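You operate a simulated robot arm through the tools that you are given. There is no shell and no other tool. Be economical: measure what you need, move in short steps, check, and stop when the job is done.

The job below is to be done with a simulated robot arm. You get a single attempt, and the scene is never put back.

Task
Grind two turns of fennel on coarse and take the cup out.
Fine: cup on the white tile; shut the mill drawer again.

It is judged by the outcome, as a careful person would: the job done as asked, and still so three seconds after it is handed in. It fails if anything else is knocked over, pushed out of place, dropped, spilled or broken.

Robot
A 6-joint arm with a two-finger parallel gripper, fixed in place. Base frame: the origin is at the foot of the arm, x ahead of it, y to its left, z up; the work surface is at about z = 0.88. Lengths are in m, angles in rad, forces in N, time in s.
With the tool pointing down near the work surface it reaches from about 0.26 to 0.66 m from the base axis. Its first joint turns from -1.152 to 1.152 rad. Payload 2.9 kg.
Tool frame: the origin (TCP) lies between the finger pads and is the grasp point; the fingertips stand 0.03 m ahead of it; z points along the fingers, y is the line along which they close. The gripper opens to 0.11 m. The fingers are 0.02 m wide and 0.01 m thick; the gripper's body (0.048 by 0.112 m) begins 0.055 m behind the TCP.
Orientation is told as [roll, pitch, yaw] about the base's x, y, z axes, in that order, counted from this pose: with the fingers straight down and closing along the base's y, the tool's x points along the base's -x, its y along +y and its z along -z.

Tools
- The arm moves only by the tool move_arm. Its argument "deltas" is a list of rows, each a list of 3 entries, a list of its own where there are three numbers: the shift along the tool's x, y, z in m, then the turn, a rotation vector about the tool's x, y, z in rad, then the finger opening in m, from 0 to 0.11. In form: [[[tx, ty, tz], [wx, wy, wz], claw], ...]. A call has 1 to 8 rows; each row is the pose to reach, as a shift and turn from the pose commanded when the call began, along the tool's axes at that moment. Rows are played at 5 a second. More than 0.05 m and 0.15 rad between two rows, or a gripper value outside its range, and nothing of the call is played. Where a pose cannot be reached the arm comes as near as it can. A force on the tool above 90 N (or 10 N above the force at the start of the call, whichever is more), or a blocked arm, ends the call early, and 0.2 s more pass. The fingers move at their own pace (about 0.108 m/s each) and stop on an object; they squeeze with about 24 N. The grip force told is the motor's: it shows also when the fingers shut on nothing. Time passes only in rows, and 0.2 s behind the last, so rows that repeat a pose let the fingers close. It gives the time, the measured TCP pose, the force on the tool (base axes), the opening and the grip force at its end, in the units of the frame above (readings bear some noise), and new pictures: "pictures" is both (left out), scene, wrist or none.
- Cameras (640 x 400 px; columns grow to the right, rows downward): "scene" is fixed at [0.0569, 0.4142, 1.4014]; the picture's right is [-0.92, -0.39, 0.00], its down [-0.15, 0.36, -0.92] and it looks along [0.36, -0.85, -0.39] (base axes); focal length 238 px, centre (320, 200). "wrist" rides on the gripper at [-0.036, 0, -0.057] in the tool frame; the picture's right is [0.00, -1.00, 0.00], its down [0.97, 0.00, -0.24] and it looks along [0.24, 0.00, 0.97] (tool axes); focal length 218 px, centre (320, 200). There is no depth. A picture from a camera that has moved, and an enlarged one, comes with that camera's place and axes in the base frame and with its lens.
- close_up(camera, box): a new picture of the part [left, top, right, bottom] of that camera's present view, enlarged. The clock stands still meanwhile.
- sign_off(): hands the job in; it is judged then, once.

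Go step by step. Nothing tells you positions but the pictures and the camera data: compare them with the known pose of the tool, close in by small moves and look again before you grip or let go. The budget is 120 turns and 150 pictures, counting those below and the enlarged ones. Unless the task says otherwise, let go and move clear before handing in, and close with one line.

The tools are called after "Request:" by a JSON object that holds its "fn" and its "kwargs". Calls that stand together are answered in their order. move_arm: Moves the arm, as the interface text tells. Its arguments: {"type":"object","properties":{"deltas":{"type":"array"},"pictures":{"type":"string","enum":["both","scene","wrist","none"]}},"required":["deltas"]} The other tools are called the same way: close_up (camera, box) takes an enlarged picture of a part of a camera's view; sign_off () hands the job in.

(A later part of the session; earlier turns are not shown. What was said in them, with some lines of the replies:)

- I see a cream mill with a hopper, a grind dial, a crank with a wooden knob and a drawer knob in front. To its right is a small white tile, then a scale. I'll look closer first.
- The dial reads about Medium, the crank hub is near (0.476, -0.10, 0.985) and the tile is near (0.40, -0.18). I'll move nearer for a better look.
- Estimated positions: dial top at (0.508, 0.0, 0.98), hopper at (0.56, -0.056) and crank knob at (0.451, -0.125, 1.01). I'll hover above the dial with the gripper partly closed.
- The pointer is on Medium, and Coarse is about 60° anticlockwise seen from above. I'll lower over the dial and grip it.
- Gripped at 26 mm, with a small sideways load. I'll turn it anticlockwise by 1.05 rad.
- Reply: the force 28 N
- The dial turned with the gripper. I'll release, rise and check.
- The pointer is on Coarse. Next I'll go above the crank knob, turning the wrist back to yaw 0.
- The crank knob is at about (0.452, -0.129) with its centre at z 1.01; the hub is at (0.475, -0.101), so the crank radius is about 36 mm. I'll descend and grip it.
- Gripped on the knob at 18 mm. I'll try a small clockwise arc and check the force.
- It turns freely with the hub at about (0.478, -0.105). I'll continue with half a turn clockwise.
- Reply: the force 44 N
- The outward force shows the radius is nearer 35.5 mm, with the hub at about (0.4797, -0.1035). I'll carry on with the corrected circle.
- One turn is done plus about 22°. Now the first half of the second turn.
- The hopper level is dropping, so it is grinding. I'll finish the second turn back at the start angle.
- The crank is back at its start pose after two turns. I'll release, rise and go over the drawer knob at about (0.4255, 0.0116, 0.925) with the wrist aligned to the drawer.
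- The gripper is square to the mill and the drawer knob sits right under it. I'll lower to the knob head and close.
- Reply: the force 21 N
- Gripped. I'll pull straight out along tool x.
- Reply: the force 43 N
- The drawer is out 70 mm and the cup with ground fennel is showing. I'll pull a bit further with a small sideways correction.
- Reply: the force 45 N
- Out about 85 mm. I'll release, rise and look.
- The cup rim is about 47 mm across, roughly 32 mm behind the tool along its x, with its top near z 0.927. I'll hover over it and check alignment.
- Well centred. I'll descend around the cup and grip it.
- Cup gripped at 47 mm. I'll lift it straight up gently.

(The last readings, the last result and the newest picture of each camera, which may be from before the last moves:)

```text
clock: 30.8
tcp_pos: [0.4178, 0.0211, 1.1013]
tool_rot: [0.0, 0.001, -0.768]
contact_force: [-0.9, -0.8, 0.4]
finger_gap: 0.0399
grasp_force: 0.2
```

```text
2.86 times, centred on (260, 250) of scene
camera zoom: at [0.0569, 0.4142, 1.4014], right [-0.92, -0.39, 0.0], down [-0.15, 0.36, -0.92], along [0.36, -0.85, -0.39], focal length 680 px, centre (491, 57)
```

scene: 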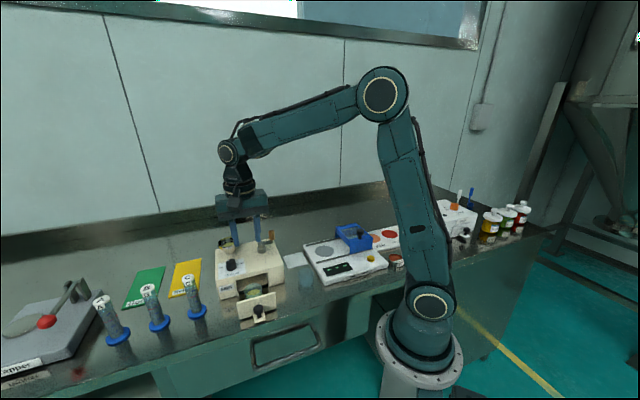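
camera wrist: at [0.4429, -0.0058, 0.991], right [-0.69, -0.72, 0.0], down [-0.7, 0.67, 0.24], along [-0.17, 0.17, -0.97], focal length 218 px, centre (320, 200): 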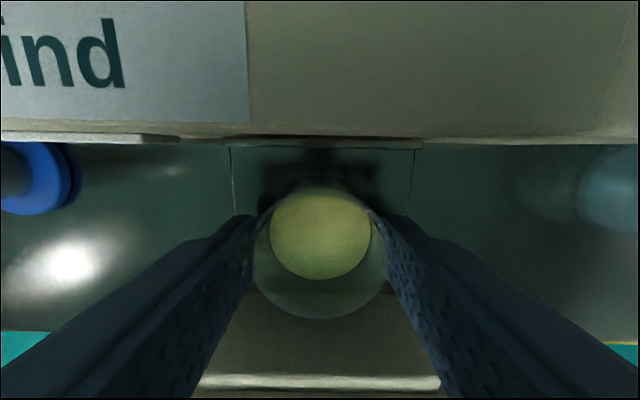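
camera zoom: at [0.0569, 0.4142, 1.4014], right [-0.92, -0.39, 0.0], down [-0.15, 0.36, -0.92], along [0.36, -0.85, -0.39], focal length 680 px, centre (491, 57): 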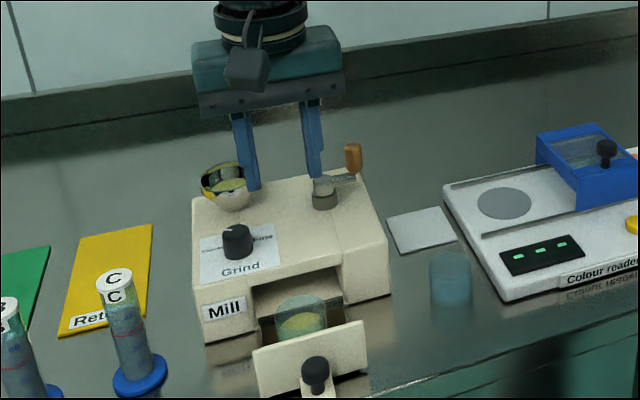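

The cup slipped out of the grip but seems to be still upright in the drawer. I'll look closely before trying again.

Request:
{"fn": "close_up", "kwargs": {"camera": "scene", "box": [235, 270, 295, 315]}}

Request:
{"fn": "close_up", "kwargs": {"camera": "wrist", "box": [220, 120, 420, 280]}}

```text
8.89 times, centred on (265, 292) of scene
camera zoom: at [0.0569, 0.4142, 1.4014], right [-0.92, -0.39, 0.0], down [-0.15, 0.36, -0.92], along [0.36, -0.85, -0.39], focal length 2116 px, centre (809, -622)
```

zoom: 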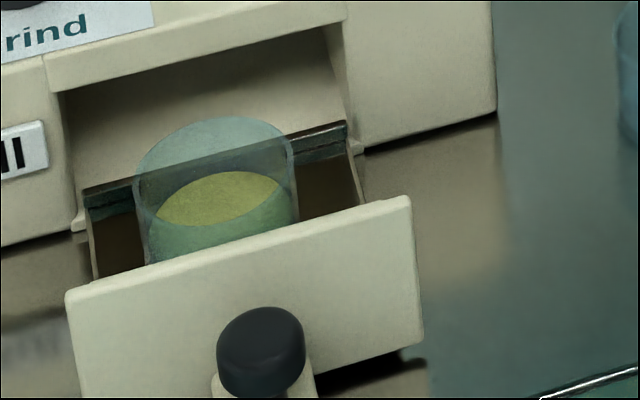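

```text
2.50 times, centred on (320, 200) of wrist
camera zoom: at [0.4424, -0.0058, 1.157], right [-0.69, -0.72, 0.0], down [-0.7, 0.67, 0.24], along [-0.17, 0.17, -0.97], focal length 546 px, centre (320, 200)
```

zoom: 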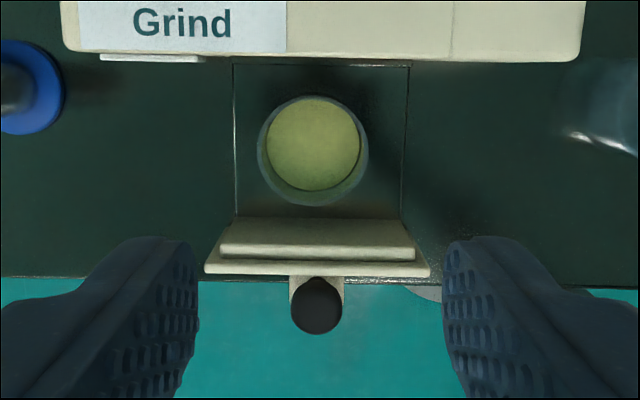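

The cup is upright, about 3 mm to one side. I'll regrip deeper with a full squeeze command and test with a small lift.

Request:
{"fn": "move_arm", "kwargs": {"deltas": [[[0.0, 0.0, 0.04], [0, 0, 0], 0.06], [[-0.001, 0.003, 0.08], [0, 0, 0], 0.06], [[-0.001, 0.003, 0.12], [0, 0, 0], 0.06], [[-0.001, 0.003, 0.12], [0, 0, 0], 0.06]], "pictures": "none"}}

Request:
{"fn": "close_up", "kwargs": {"camera": "wrist", "box": [220, 120, 420, 280]}}

```text
clock: 31.8
tcp_pos: [0.4219, 0.0218, 0.9801]
tool_rot: [0.0, -0.001, -0.767]
contact_force: [1.1, 0.7, -0.1]
finger_gap: 0.0601
grasp_force: 0.0
```

```text
2.50 times, centred on (320, 200) of wrist
camera zoom: at [0.4459, -0.0034, 1.0359], right [-0.69, -0.72, 0.0], down [-0.7, 0.67, 0.24], along [-0.17, 0.17, -0.97], focal length 546 px, centre (320, 200)
```

zoom: 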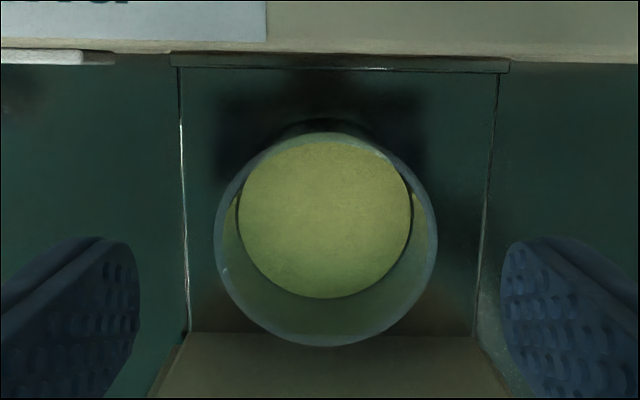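

Request:
{"fn": "move_arm", "kwargs": {"deltas": [[[0, -0.001, 0.025], [0, 0, 0], 0.057], [[0, -0.001, 0.045], [0, 0, 0], 0.057], [[0, -0.001, 0.052], [0, 0, 0], 0.057], [[0, -0.001, 0.052], [0, 0, 0], 0.02], [[0, -0.001, 0.052], [0, 0, 0], 0.0], [[0, -0.001, 0.052], [0, 0, 0], 0.0], [[0, -0.001, 0.052], [0, 0, 0], 0.0]], "pictures": "wrist"}}

```text
clock: 33.4
tcp_pos: [0.4198, 0.022, 0.9276]
tool_rot: [0.0, -0.001, -0.764]
contact_force: [0.2, -0.6, -0.5]
finger_gap: 0.0471
grasp_force: 24.5
camera wrist: at [0.4447, -0.0041, 0.9842], right [-0.69, -0.72, 0.0], down [-0.7, 0.67, 0.24], along [-0.17, 0.17, -0.97], focal length 218 px, centre (320, 200)
```

wrist: 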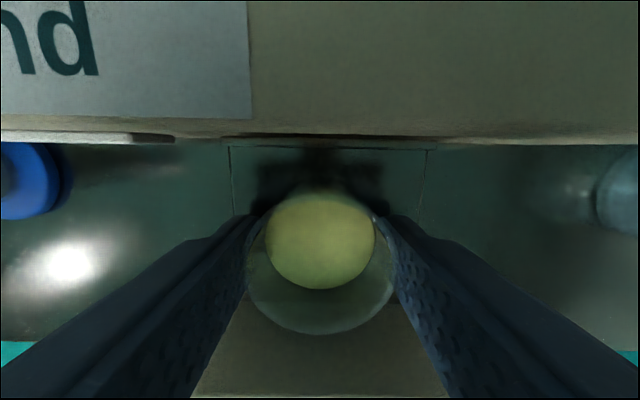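

Request:
{"fn": "move_arm", "kwargs": {"deltas": [[[0, 0, -0.003], [0, 0, 0], 0.0], [[0, 0, -0.006], [0, 0, 0], 0.0], [[0, 0, -0.01], [0, 0, 0], 0.0], [[0, 0, -0.015], [0, 0, 0], 0.0], [[0, 0, -0.015], [0, 0, 0], 0.0]], "pictures": "wrist"}}

Request:
{"fn": "close_up", "kwargs": {"camera": "scene", "box": [225, 250, 305, 315]}}

```text
clock: 34.6
tcp_pos: [0.4215, 0.0212, 0.9431]
tool_rot: [0.0, 0.002, -0.766]
contact_force: [-0.3, 1.4, 0.0]
finger_gap: 0.0469
grasp_force: 23.8
camera wrist: at [0.4448, -0.0046, 0.9989], right [-0.69, -0.72, 0.0], down [-0.7, 0.67, 0.24], along [-0.17, 0.17, -0.97], focal length 218 px, centre (320, 200)
```

wrist: 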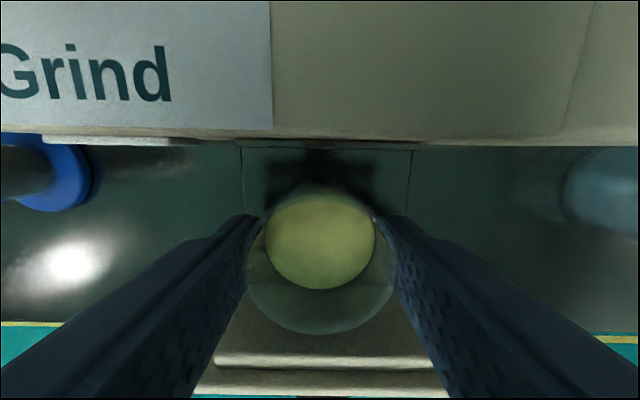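

```text
6.15 times, centred on (265, 282) of scene
camera zoom: at [0.0569, 0.4142, 1.4014], right [-0.92, -0.39, 0.0], down [-0.15, 0.36, -0.92], along [0.36, -0.85, -0.39], focal length 1465 px, centre (658, -308)
```

zoom: 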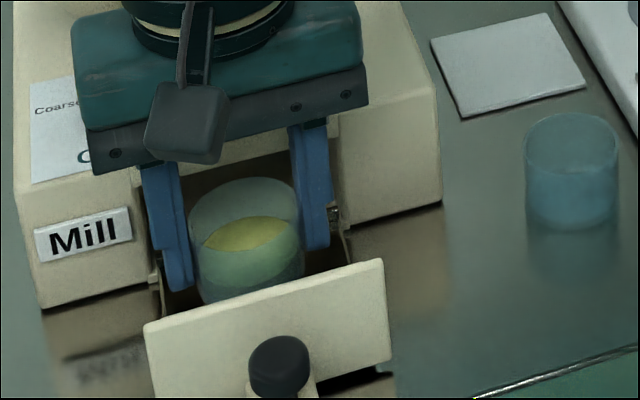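

The cup is held this time and moves with the gripper. I'll continue lifting slowly.

Request:
{"fn": "move_arm", "kwargs": {"deltas": [[[0, 0, -0.008], [0, 0, 0], 0.0], [[0, 0, -0.018], [0, 0, 0], 0.0], [[0, 0, -0.03], [0, 0, 0], 0.0], [[0, 0, -0.042], [0, 0, 0], 0.0], [[0, 0, -0.054], [0, 0, 0], 0.0], [[0, 0, -0.066], [0, 0, 0], 0.0], [[0, 0, -0.075], [0, 0, 0], 0.0], [[0, 0, -0.08], [0, 0, 0], 0.0]], "pictures": "wrist"}}

```text
clock: 36.4
tcp_pos: [0.4202, 0.0205, 1.0223]
tool_rot: [-0.001, 0.001, -0.766]
contact_force: [0.4, -0.3, -0.4]
finger_gap: 0.0468
grasp_force: 24.3
camera wrist: at [0.4443, -0.0044, 1.0789], right [-0.69, -0.72, 0.0], down [-0.7, 0.67, 0.24], along [-0.17, 0.17, -0.97], focal length 218 px, centre (320, 200)
```

wrist: 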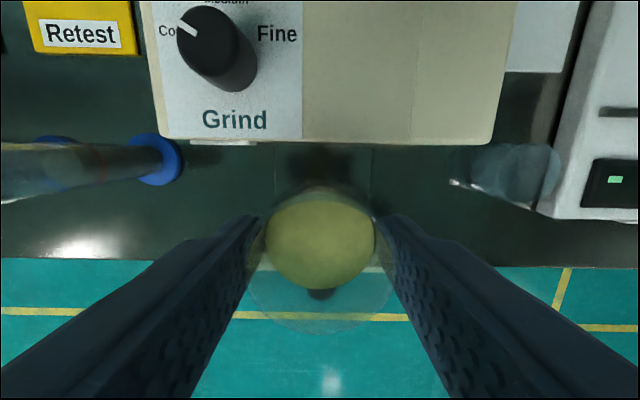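

Request:
{"fn": "move_arm", "kwargs": {"deltas": [[[0, 0, -0.015], [0, 0, 0], 0.0], [[0, 0, -0.032], [0, 0, 0], 0.0], [[0, 0, -0.049], [0, 0, 0], 0.0], [[0, 0, -0.062], [0, 0, 0], 0.0], [[-0.0064, -0.0079, -0.067], [0, 0, -0.04], 0.0], [[-0.0193, -0.0238, -0.067], [0, 0, -0.115], 0.0], [[-0.0322, -0.0397, -0.067], [0, 0, -0.19], 0.0], [[-0.045, -0.0555, -0.067], [0, 0, -0.27], 0.0]], "pictures": "none"}}

```text
clock: 38.2
tcp_pos: [0.4139, -0.0501, 1.0898]
tool_rot: [0.0, -0.002, -0.493]
contact_force: [-1.2, -0.4, -0.9]
finger_gap: 0.0471
grasp_force: 23.9
```

Request:
{"fn": "move_arm", "kwargs": {"deltas": [[[-0.007, -0.0159, 0], [0, 0, -0.064], 0.0], [[-0.0145, -0.033, 0], [0, 0, -0.134], 0.0], [[-0.022, -0.05, 0], [0, 0, -0.203], 0.0], [[-0.0295, -0.0672, 0], [0, 0, -0.273], 0.0], [[-0.037, -0.0842, 0], [0, 0, -0.342], 0.0], [[-0.0445, -0.1013, 0], [0, 0, -0.412], 0.0], [[-0.0504, -0.1148, 0], [0, 0, -0.466], 0.0], [[-0.0536, -0.1221, 0], [0, 0, -0.496], 0.0]], "pictures": "both"}}

Request:
{"fn": "close_up", "kwargs": {"camera": "scene", "box": [230, 190, 350, 310]}}

```text
clock: 40.0
tcp_pos: [0.404, -0.1824, 1.089]
tool_rot: [0.001, 0.0, 0.002]
contact_force: [-0.5, 0.4, 0.6]
finger_gap: 0.047
grasp_force: 23.8
camera wrist: at [0.4378, -0.1839, 1.146], right [0.0, -1.0, 0.0], down [-0.97, 0.0, 0.24], along [-0.24, 0.0, -0.97], focal length 218 px, centre (320, 200)
```

scene: 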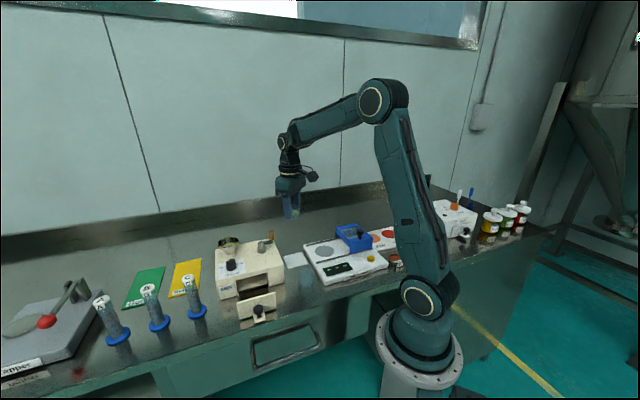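
wrist: 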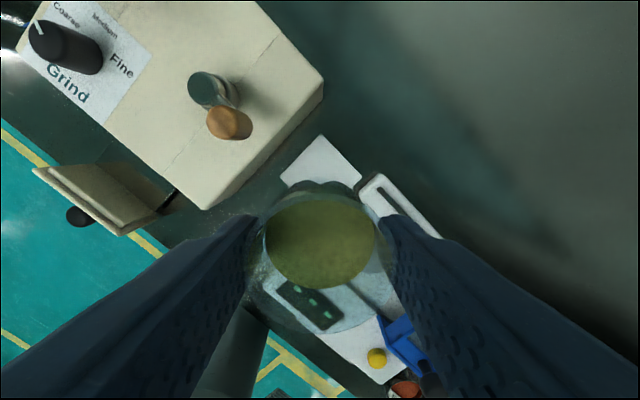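

```text
3.33 times, centred on (290, 250) of scene
camera zoom: at [0.0569, 0.4142, 1.4014], right [-0.92, -0.39, 0.0], down [-0.15, 0.36, -0.92], along [0.36, -0.85, -0.39], focal length 794 px, centre (420, 33)
```

zoom: 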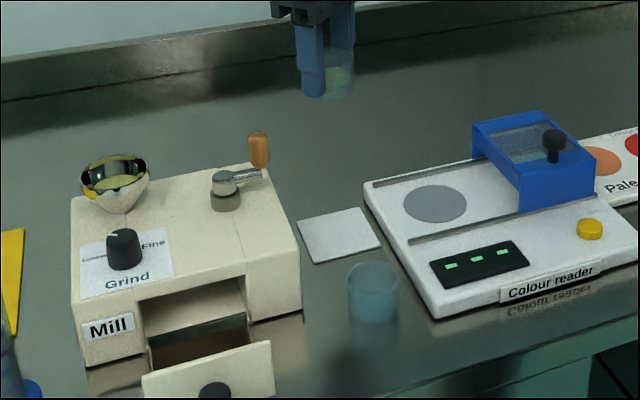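

Holding the cup above the tile, needing about 5 mm of correction toward the base. I'll lower partway.

Request:
{"fn": "move_arm", "kwargs": {"deltas": [[[0.002, 0, 0.01], [0, 0, 0], 0.0], [[0.004, 0, 0.028], [0, 0, 0], 0.0], [[0.005, 0, 0.046], [0, 0, 0], 0.0], [[0.005, 0, 0.064], [0, 0, 0], 0.0], [[0.005, 0, 0.082], [0, 0, 0], 0.0], [[0.005, 0, 0.1], [0, 0, 0], 0.0], [[0.005, 0, 0.117], [0, 0, 0], 0.0], [[0.005, 0, 0.13], [0, 0, 0], 0.0]], "pictures": "both"}}

Request:
{"fn": "close_up", "kwargs": {"camera": "scene", "box": [250, 215, 330, 275]}}

```text
clock: 41.8
tcp_pos: [0.3993, -0.1826, 0.9589]
tool_rot: [0.0, 0.0, -0.001]
contact_force: [0.4, 0.0, 0.0]
finger_gap: 0.047
grasp_force: 24.1
camera wrist: at [0.4329, -0.1839, 1.0159], right [0.0, -1.0, 0.0], down [-0.97, 0.0, 0.24], along [-0.24, 0.0, -0.97], focal length 218 px, centre (320, 200)
```

scene: 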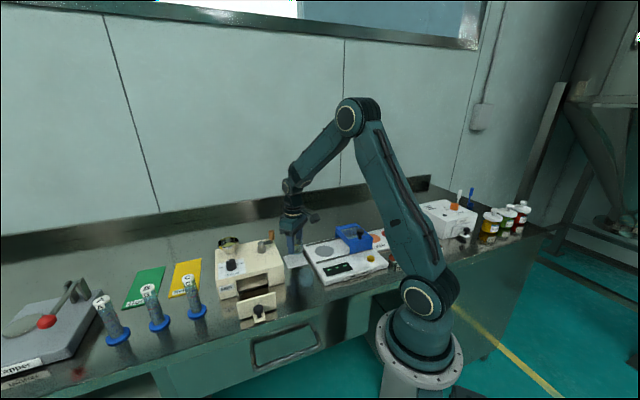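
wrist: 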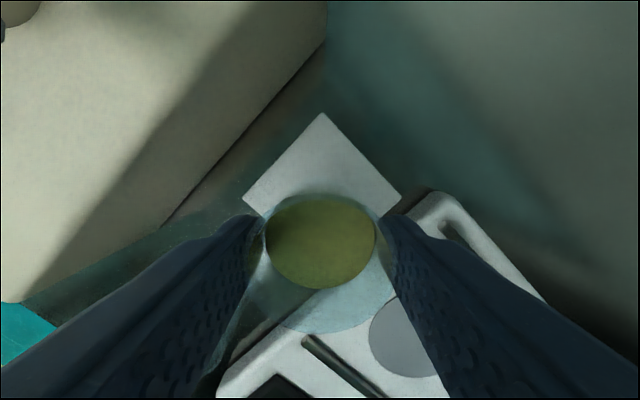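

```text
6.67 times, centred on (290, 245) of scene
camera zoom: at [0.0569, 0.4142, 1.4014], right [-0.92, -0.39, 0.0], down [-0.15, 0.36, -0.92], along [0.36, -0.85, -0.39], focal length 1587 px, centre (520, -100)
```

zoom: 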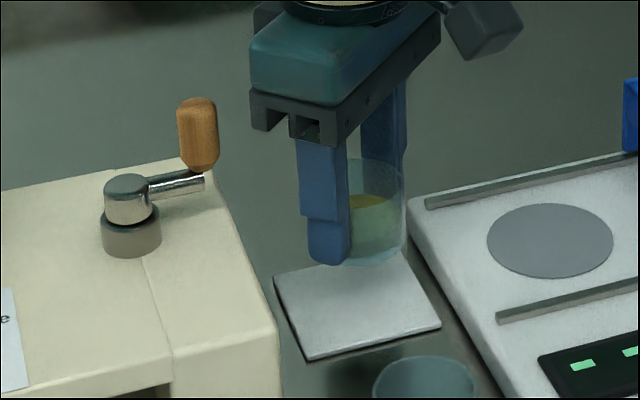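

The cup is over the tile; a 3 mm shift back centres it. I'll lower gently and watch the force.

Request:
{"fn": "move_arm", "kwargs": {"deltas": [[[-0.002, 0, 0.008], [0, 0, 0], 0.0], [[-0.003, 0, 0.018], [0, 0, 0], 0.0], [[-0.003, 0, 0.025], [0, 0, 0], 0.0], [[-0.003, 0, 0.028], [0, 0, 0], 0.0], [[-0.003, 0, 0.03], [0, 0, 0], 0.0]], "pictures": "wrist"}}

Request:
{"fn": "close_up", "kwargs": {"camera": "scene", "box": [265, 225, 325, 275]}}

```text
clock: 43.0
tcp_pos: [0.4019, -0.1827, 0.93]
tool_rot: [0.0, 0.0, -0.001]
contact_force: [-0.2, -1.2, 0.2]
finger_gap: 0.0472
grasp_force: 23.9
camera wrist: at [0.4359, -0.1841, 0.986], right [0.0, -1.0, 0.0], down [-0.97, 0.0, 0.24], along [-0.24, 0.0, -0.97], focal length 218 px, centre (320, 200)
```

wrist: 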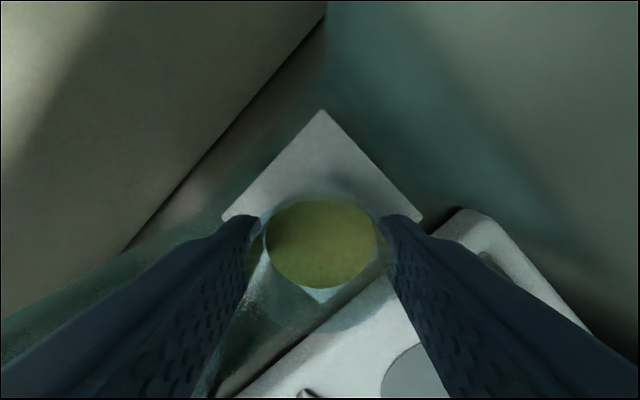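

```text
8.00 times, centred on (295, 250) of scene
camera zoom: at [0.0569, 0.4142, 1.4014], right [-0.92, -0.39, 0.0], down [-0.15, 0.36, -0.92], along [0.36, -0.85, -0.39], focal length 1905 px, centre (520, -200)
```

zoom: 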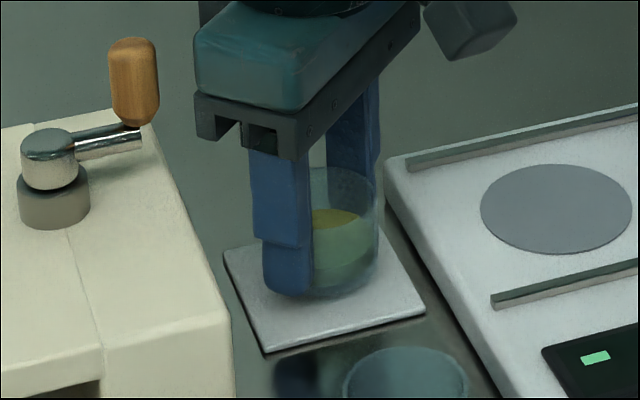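

Centred. A few millimetres further to touch down.

Request:
{"fn": "move_arm", "kwargs": {"deltas": [[[0, 0, 0.002], [0, 0, 0], 0.0], [[0, 0, 0.004], [0, 0, 0], 0.0], [[0, 0, 0.005], [0, 0, 0], 0.0], [[0, 0, 0.005], [0, 0, 0], 0.0]], "pictures": "none"}}

Request:
{"fn": "close_up", "kwargs": {"camera": "scene", "box": [265, 225, 325, 275]}}

```text
clock: 44.0
tcp_pos: [0.4009, -0.1833, 0.9246]
tool_rot: [0.0, -0.001, 0.0]
contact_force: [0.9, 0.9, -0.2]
finger_gap: 0.047
grasp_force: 23.5
```

```text
8.00 times, centred on (295, 250) of scene
camera zoom: at [0.0569, 0.4142, 1.4014], right [-0.92, -0.39, 0.0], down [-0.15, 0.36, -0.92], along [0.36, -0.85, -0.39], focal length 1905 px, centre (520, -200)
```

zoom: 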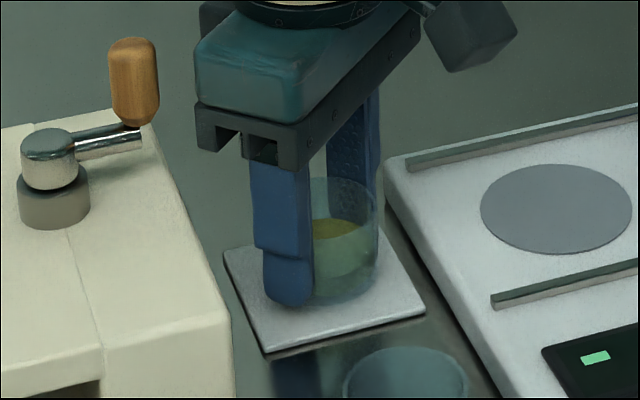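

Request:
{"fn": "move_arm", "kwargs": {"deltas": [[[0, 0, 0.0015], [0, 0, 0], 0.0], [[0, 0, 0.003], [0, 0, 0], 0.0], [[0, 0, 0.003], [0, 0, 0], 0.0]], "pictures": "none"}}

Request:
{"fn": "close_up", "kwargs": {"camera": "scene", "box": [270, 235, 320, 275]}}

```text
clock: 44.8
tcp_pos: [0.4009, -0.1823, 0.9209]
tool_rot: [0.0, 0.0, 0.001]
contact_force: [0.0, 0.0, 0.3]
finger_gap: 0.0471
grasp_force: 24.2
```

```text
10.00 times, centred on (295, 255) of scene
camera zoom: at [0.0569, 0.4142, 1.4014], right [-0.92, -0.39, 0.0], down [-0.15, 0.36, -0.92], along [0.36, -0.85, -0.39], focal length 2381 px, centre (570, -350)
```

zoom: 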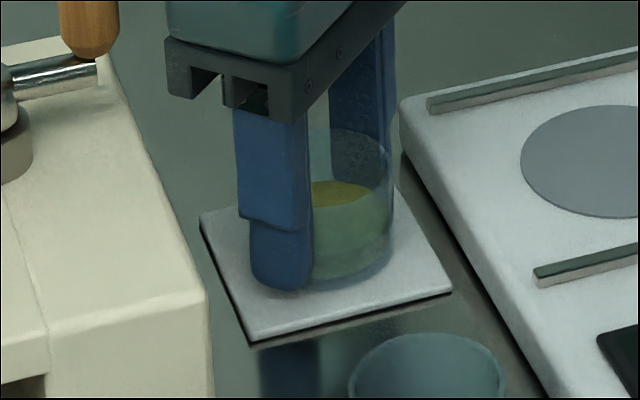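

Request:
{"fn": "move_arm", "kwargs": {"deltas": [[[0, 0, 0.001], [0, 0, 0], 0.0], [[0, 0, 0.002], [0, 0, 0], 0.0], [[0, 0, 0.003], [0, 0, 0], 0.0], [[0, 0, 0.003], [0, 0, 0], 0.0]], "pictures": "none"}}

Request:
{"fn": "close_up", "kwargs": {"camera": "scene", "box": [270, 235, 320, 275]}}

```text
clock: 45.8
tcp_pos: [0.4017, -0.1824, 0.9194]
tool_rot: [-0.001, -0.003, 0.0]
contact_force: [1.2, -1.0, 11.3]
finger_gap: 0.0469
grasp_force: 23.6
```

```text
10.00 times, centred on (295, 255) of scene
camera zoom: at [0.0568, 0.4142, 1.4014], right [-0.92, -0.39, 0.0], down [-0.15, 0.36, -0.92], along [0.36, -0.85, -0.39], focal length 2381 px, centre (570, -350)
```

zoom: 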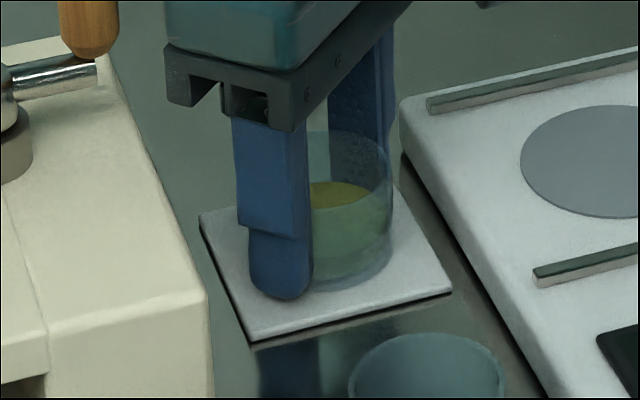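

It touches down with 11 N. I'll ease off, open slightly and rise straight up.

Request:
{"fn": "move_arm", "kwargs": {"deltas": [[[0, 0, -0.0012], [0, 0, 0], 0.0], [[0, 0, -0.0012], [0, 0, 0], 0.054], [[0, 0, -0.0012], [0, 0, 0], 0.056], [[0, 0, -0.0012], [0, 0, 0], 0.056], [[0, 0, -0.015], [0, 0, 0], 0.056], [[0, 0, -0.04], [0, 0, 0], 0.056], [[0, 0, -0.085], [0, 0, 0], 0.056], [[0, 0, -0.13], [0, 0, 0], 0.056]], "pictures": "both"}}

Request:
{"fn": "close_up", "kwargs": {"camera": "scene", "box": [190, 225, 350, 325]}}

```text
clock: 47.6
tcp_pos: [0.3999, -0.1843, 1.0484]
tool_rot: [-0.001, 0.001, -0.001]
contact_force: [0.1, -0.1, 0.7]
finger_gap: 0.0557
grasp_force: 0.2
camera wrist: at [0.4353, -0.185, 1.1056], right [0.0, -1.0, 0.0], down [-0.97, 0.0, 0.24], along [-0.24, 0.0, -0.97], focal length 218 px, centre (320, 200)
```

scene: 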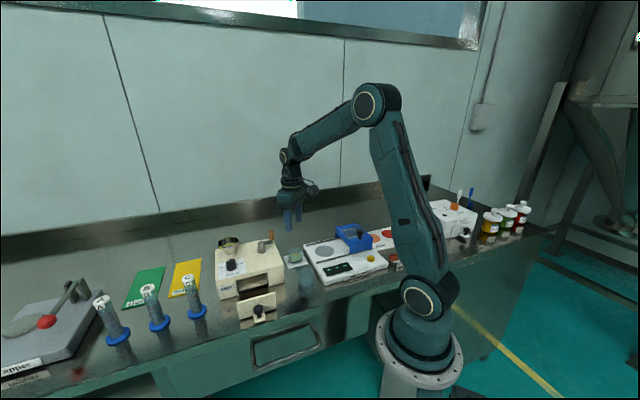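
wrist: 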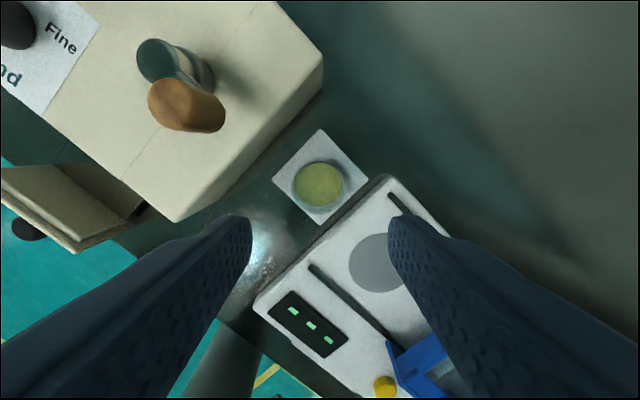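

```text
4.00 times, centred on (270, 275) of scene
camera zoom: at [0.0569, 0.4142, 1.4014], right [-0.92, -0.39, 0.0], down [-0.15, 0.36, -0.92], along [0.36, -0.85, -0.39], focal length 952 px, centre (520, -100)
```

zoom: 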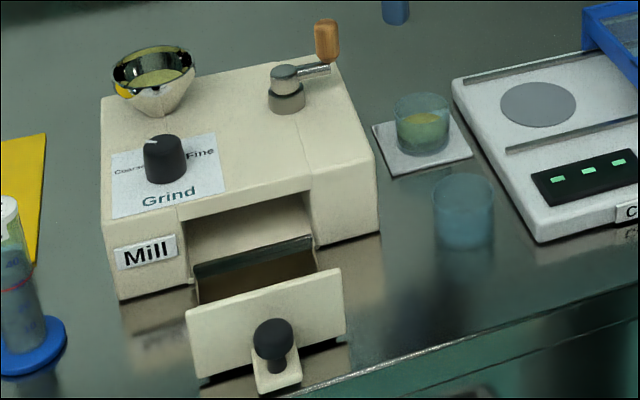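

The cup is standing on the tile. Now I'll go back over the drawer knob to shut the drawer.

Request:
{"fn": "move_arm", "kwargs": {"deltas": [[[0, 0, -0.045], [0, 0, 0.05], 0.056], [[0.005, 0.036, -0.05], [0, 0, 0.15], 0.056], [[0.01, 0.073, -0.05], [0, 0, 0.25], 0.056], [[0.015, 0.11, -0.05], [0, 0, 0.36], 0.056], [[0.02, 0.147, -0.05], [0, 0, 0.47], 0.056], [[0.025, 0.184, -0.05], [0, 0, 0.57], 0.056], [[0.03, 0.221, -0.05], [0, 0, 0.67], 0.056], [[0.0335, 0.2578, -0.05], [0, 0, 0.767], 0.056]], "pictures": "none"}}

Request:
{"fn": "move_arm", "kwargs": {"deltas": [[[0, 0, 0.03], [0, 0, 0], 0.056], [[0, 0, 0.06], [0, 0, 0], 0.056], [[0, 0, 0.06], [0, 0, 0], 0.056]], "pictures": "wrist"}}

```text
clock: 49.4
tcp_pos: [0.3658, 0.0764, 1.0971]
tool_rot: [-0.001, -0.001, -0.767]
contact_force: [0.5, 0.0, -0.4]
finger_gap: 0.056
grasp_force: 0.0
```

```text
clock: 50.2
tcp_pos: [0.3675, 0.0752, 1.0379]
tool_rot: [0.0, 0.0, -0.765]
contact_force: [0.2, -0.5, 0.2]
finger_gap: 0.0558
grasp_force: 0.1
camera wrist: at [0.3913, 0.0489, 1.0946], right [-0.69, -0.72, 0.0], down [-0.7, 0.67, 0.24], along [-0.17, 0.17, -0.97], focal length 218 px, centre (320, 200)
```

wrist: 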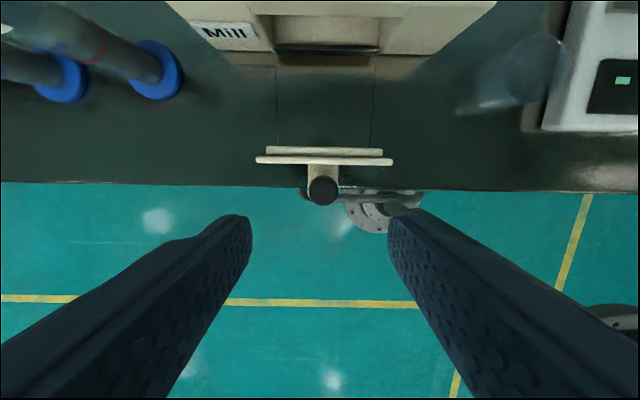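

Request:
{"fn": "move_arm", "kwargs": {"deltas": [[[-0.003, -0.002, 0.04], [0, 0, 0], 0.056], [[-0.003, -0.002, 0.08], [0, 0, 0], 0.056], [[-0.003, -0.002, 0.102], [0, 0, 0], 0.056], [[-0.003, -0.002, 0.102], [0, 0, 0], 0.02], [[-0.003, -0.002, 0.102], [0, 0, 0], 0.015], [[-0.003, -0.002, 0.102], [0, 0, 0], 0.015]], "pictures": "wrist"}}

```text
clock: 51.6
tcp_pos: [0.3672, 0.0719, 0.9357]
tool_rot: [-0.002, 0.0, -0.766]
contact_force: [-3.1, -4.8, 0.6]
finger_gap: 0.0234
grasp_force: 44.6
camera wrist: at [0.3916, 0.0451, 0.992], right [-0.69, -0.72, 0.0], down [-0.7, 0.67, 0.24], along [-0.17, 0.17, -0.97], focal length 218 px, centre (320, 200)
```

wrist: 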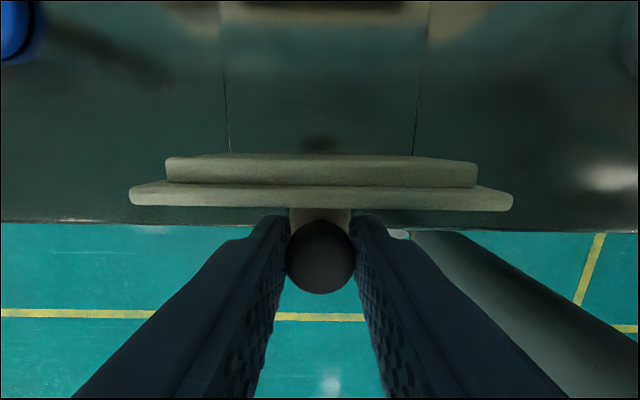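

Gripped with little side load. I'll push it back in 85 mm.

Request:
{"fn": "move_arm", "kwargs": {"deltas": [[[-0.012, 0, 0], [0, 0, 0], 0.015], [[-0.024, -0.0003, 0], [0, 0, 0], 0.015], [[-0.036, -0.0006, 0], [0, 0, 0], 0.015], [[-0.048, -0.0008, 0], [0, 0, 0], 0.015], [[-0.06, -0.001, 0], [0, 0, 0], 0.015], [[-0.072, -0.0012, 0], [0, 0, 0], 0.015], [[-0.081, -0.0013, 0], [0, 0, 0], 0.015], [[-0.086, -0.0014, 0], [0, 0, 0], 0.015]], "pictures": "wrist"}}

```text
clock: 53.4
tcp_pos: [0.4277, 0.0119, 0.9346]
tool_rot: [-0.002, 0.005, -0.762]
contact_force: [-16.0, 3.2, -15.3]
finger_gap: 0.0231
grasp_force: 45.4
camera wrist: at [0.4518, -0.0147, 0.9919], right [-0.69, -0.72, 0.0], down [-0.7, 0.67, 0.25], along [-0.18, 0.17, -0.97], focal length 218 px, centre (320, 200)
```

wrist: 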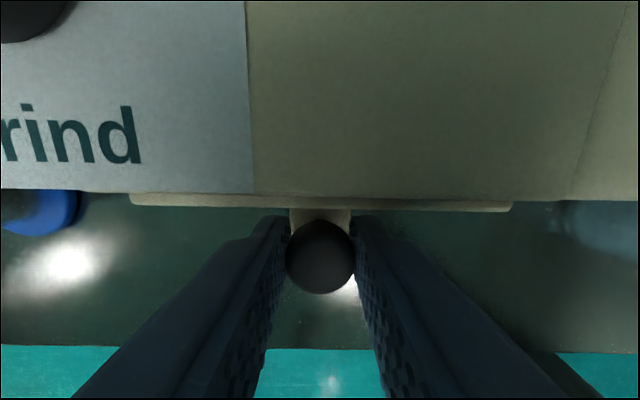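

The drawer is against its stop, as it was at first. I'll release, rise and do a final check.

Request:
{"fn": "move_arm", "kwargs": {"deltas": [[[0, 0, 0], [0, 0, 0], 0.056], [[0, 0, 0], [0, 0, 0], 0.056], [[0, 0, -0.03], [0, 0, 0], 0.056], [[0, 0, -0.07], [0, 0, 0], 0.056], [[0.03, 0, -0.11], [0, 0, 0], 0.056], [[0.06, 0, -0.15], [0, 0, 0], 0.056], [[0.06, 0, -0.18], [0, 0, 0], 0.056], [[0.06, 0, -0.18], [0, 0, 0], 0.056]], "pictures": "both"}}

Request:
{"fn": "close_up", "kwargs": {"camera": "scene", "box": [190, 225, 350, 325]}}

Request:
{"fn": "close_up", "kwargs": {"camera": "wrist", "box": [220, 0, 420, 140]}}

```text
clock: 55.2
tcp_pos: [0.3859, 0.0522, 1.118]
tool_rot: [0.0, 0.0, -0.767]
contact_force: [-0.9, -0.3, -0.4]
finger_gap: 0.0558
grasp_force: 0.1
camera wrist: at [0.4104, 0.0268, 1.1738], right [-0.69, -0.72, 0.0], down [-0.7, 0.67, 0.24], along [-0.17, 0.17, -0.97], focal length 218 px, centre (320, 200)
```

scene: 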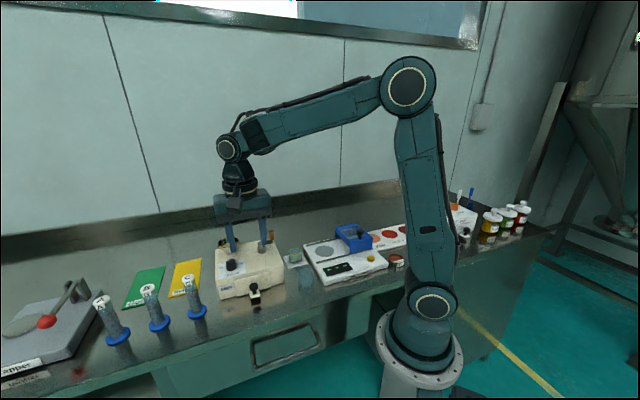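
wrist: 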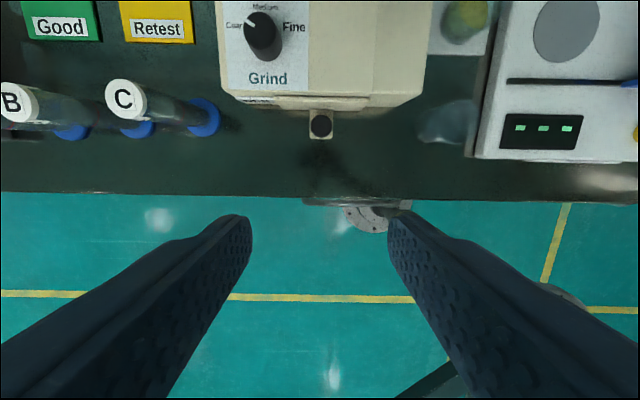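

```text
4.00 times, centred on (270, 275) of scene
camera zoom: at [0.0569, 0.4142, 1.4014], right [-0.92, -0.39, 0.0], down [-0.15, 0.36, -0.92], along [0.36, -0.85, -0.39], focal length 952 px, centre (520, -100)
```

zoom: 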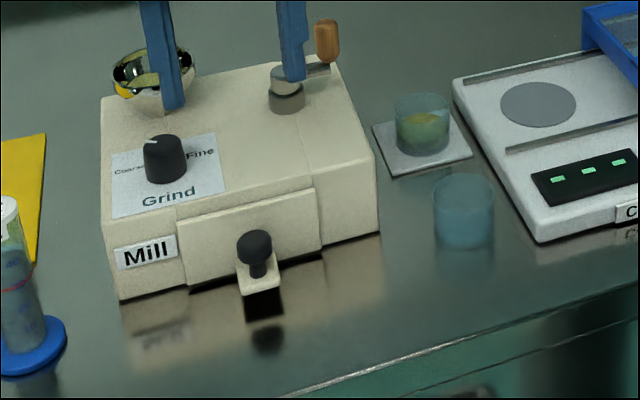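

```text
2.86 times, centred on (320, 70) of wrist
camera zoom: at [0.4104, 0.0268, 1.1738], right [-0.69, -0.72, 0.0], down [-0.7, 0.67, 0.24], along [-0.17, 0.17, -0.97], focal length 624 px, centre (320, 571)
```

zoom: 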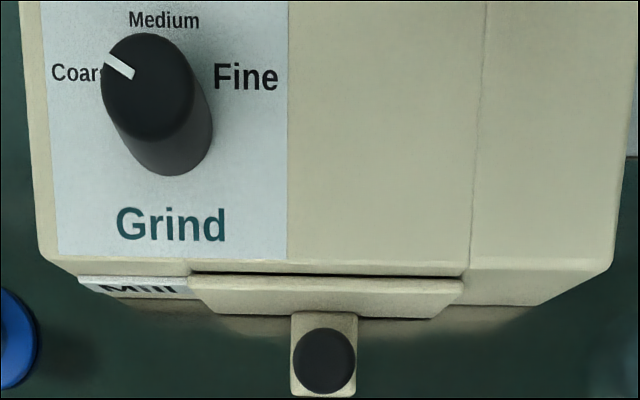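

The dial is on Coarse, the crank has done two turns, the cup stands on the white tile, the drawer is shut and the arm is clear. I'm handing in.

Request:
{"fn": "sign_off", "kwargs": {}}

```text
The job is handed in.
```

I ground two turns of fennel on coarse, set the cup on the white tile and shut the mill drawer. On the first try the cup slipped from the grip; it stayed upright in the drawer, and the second try held.
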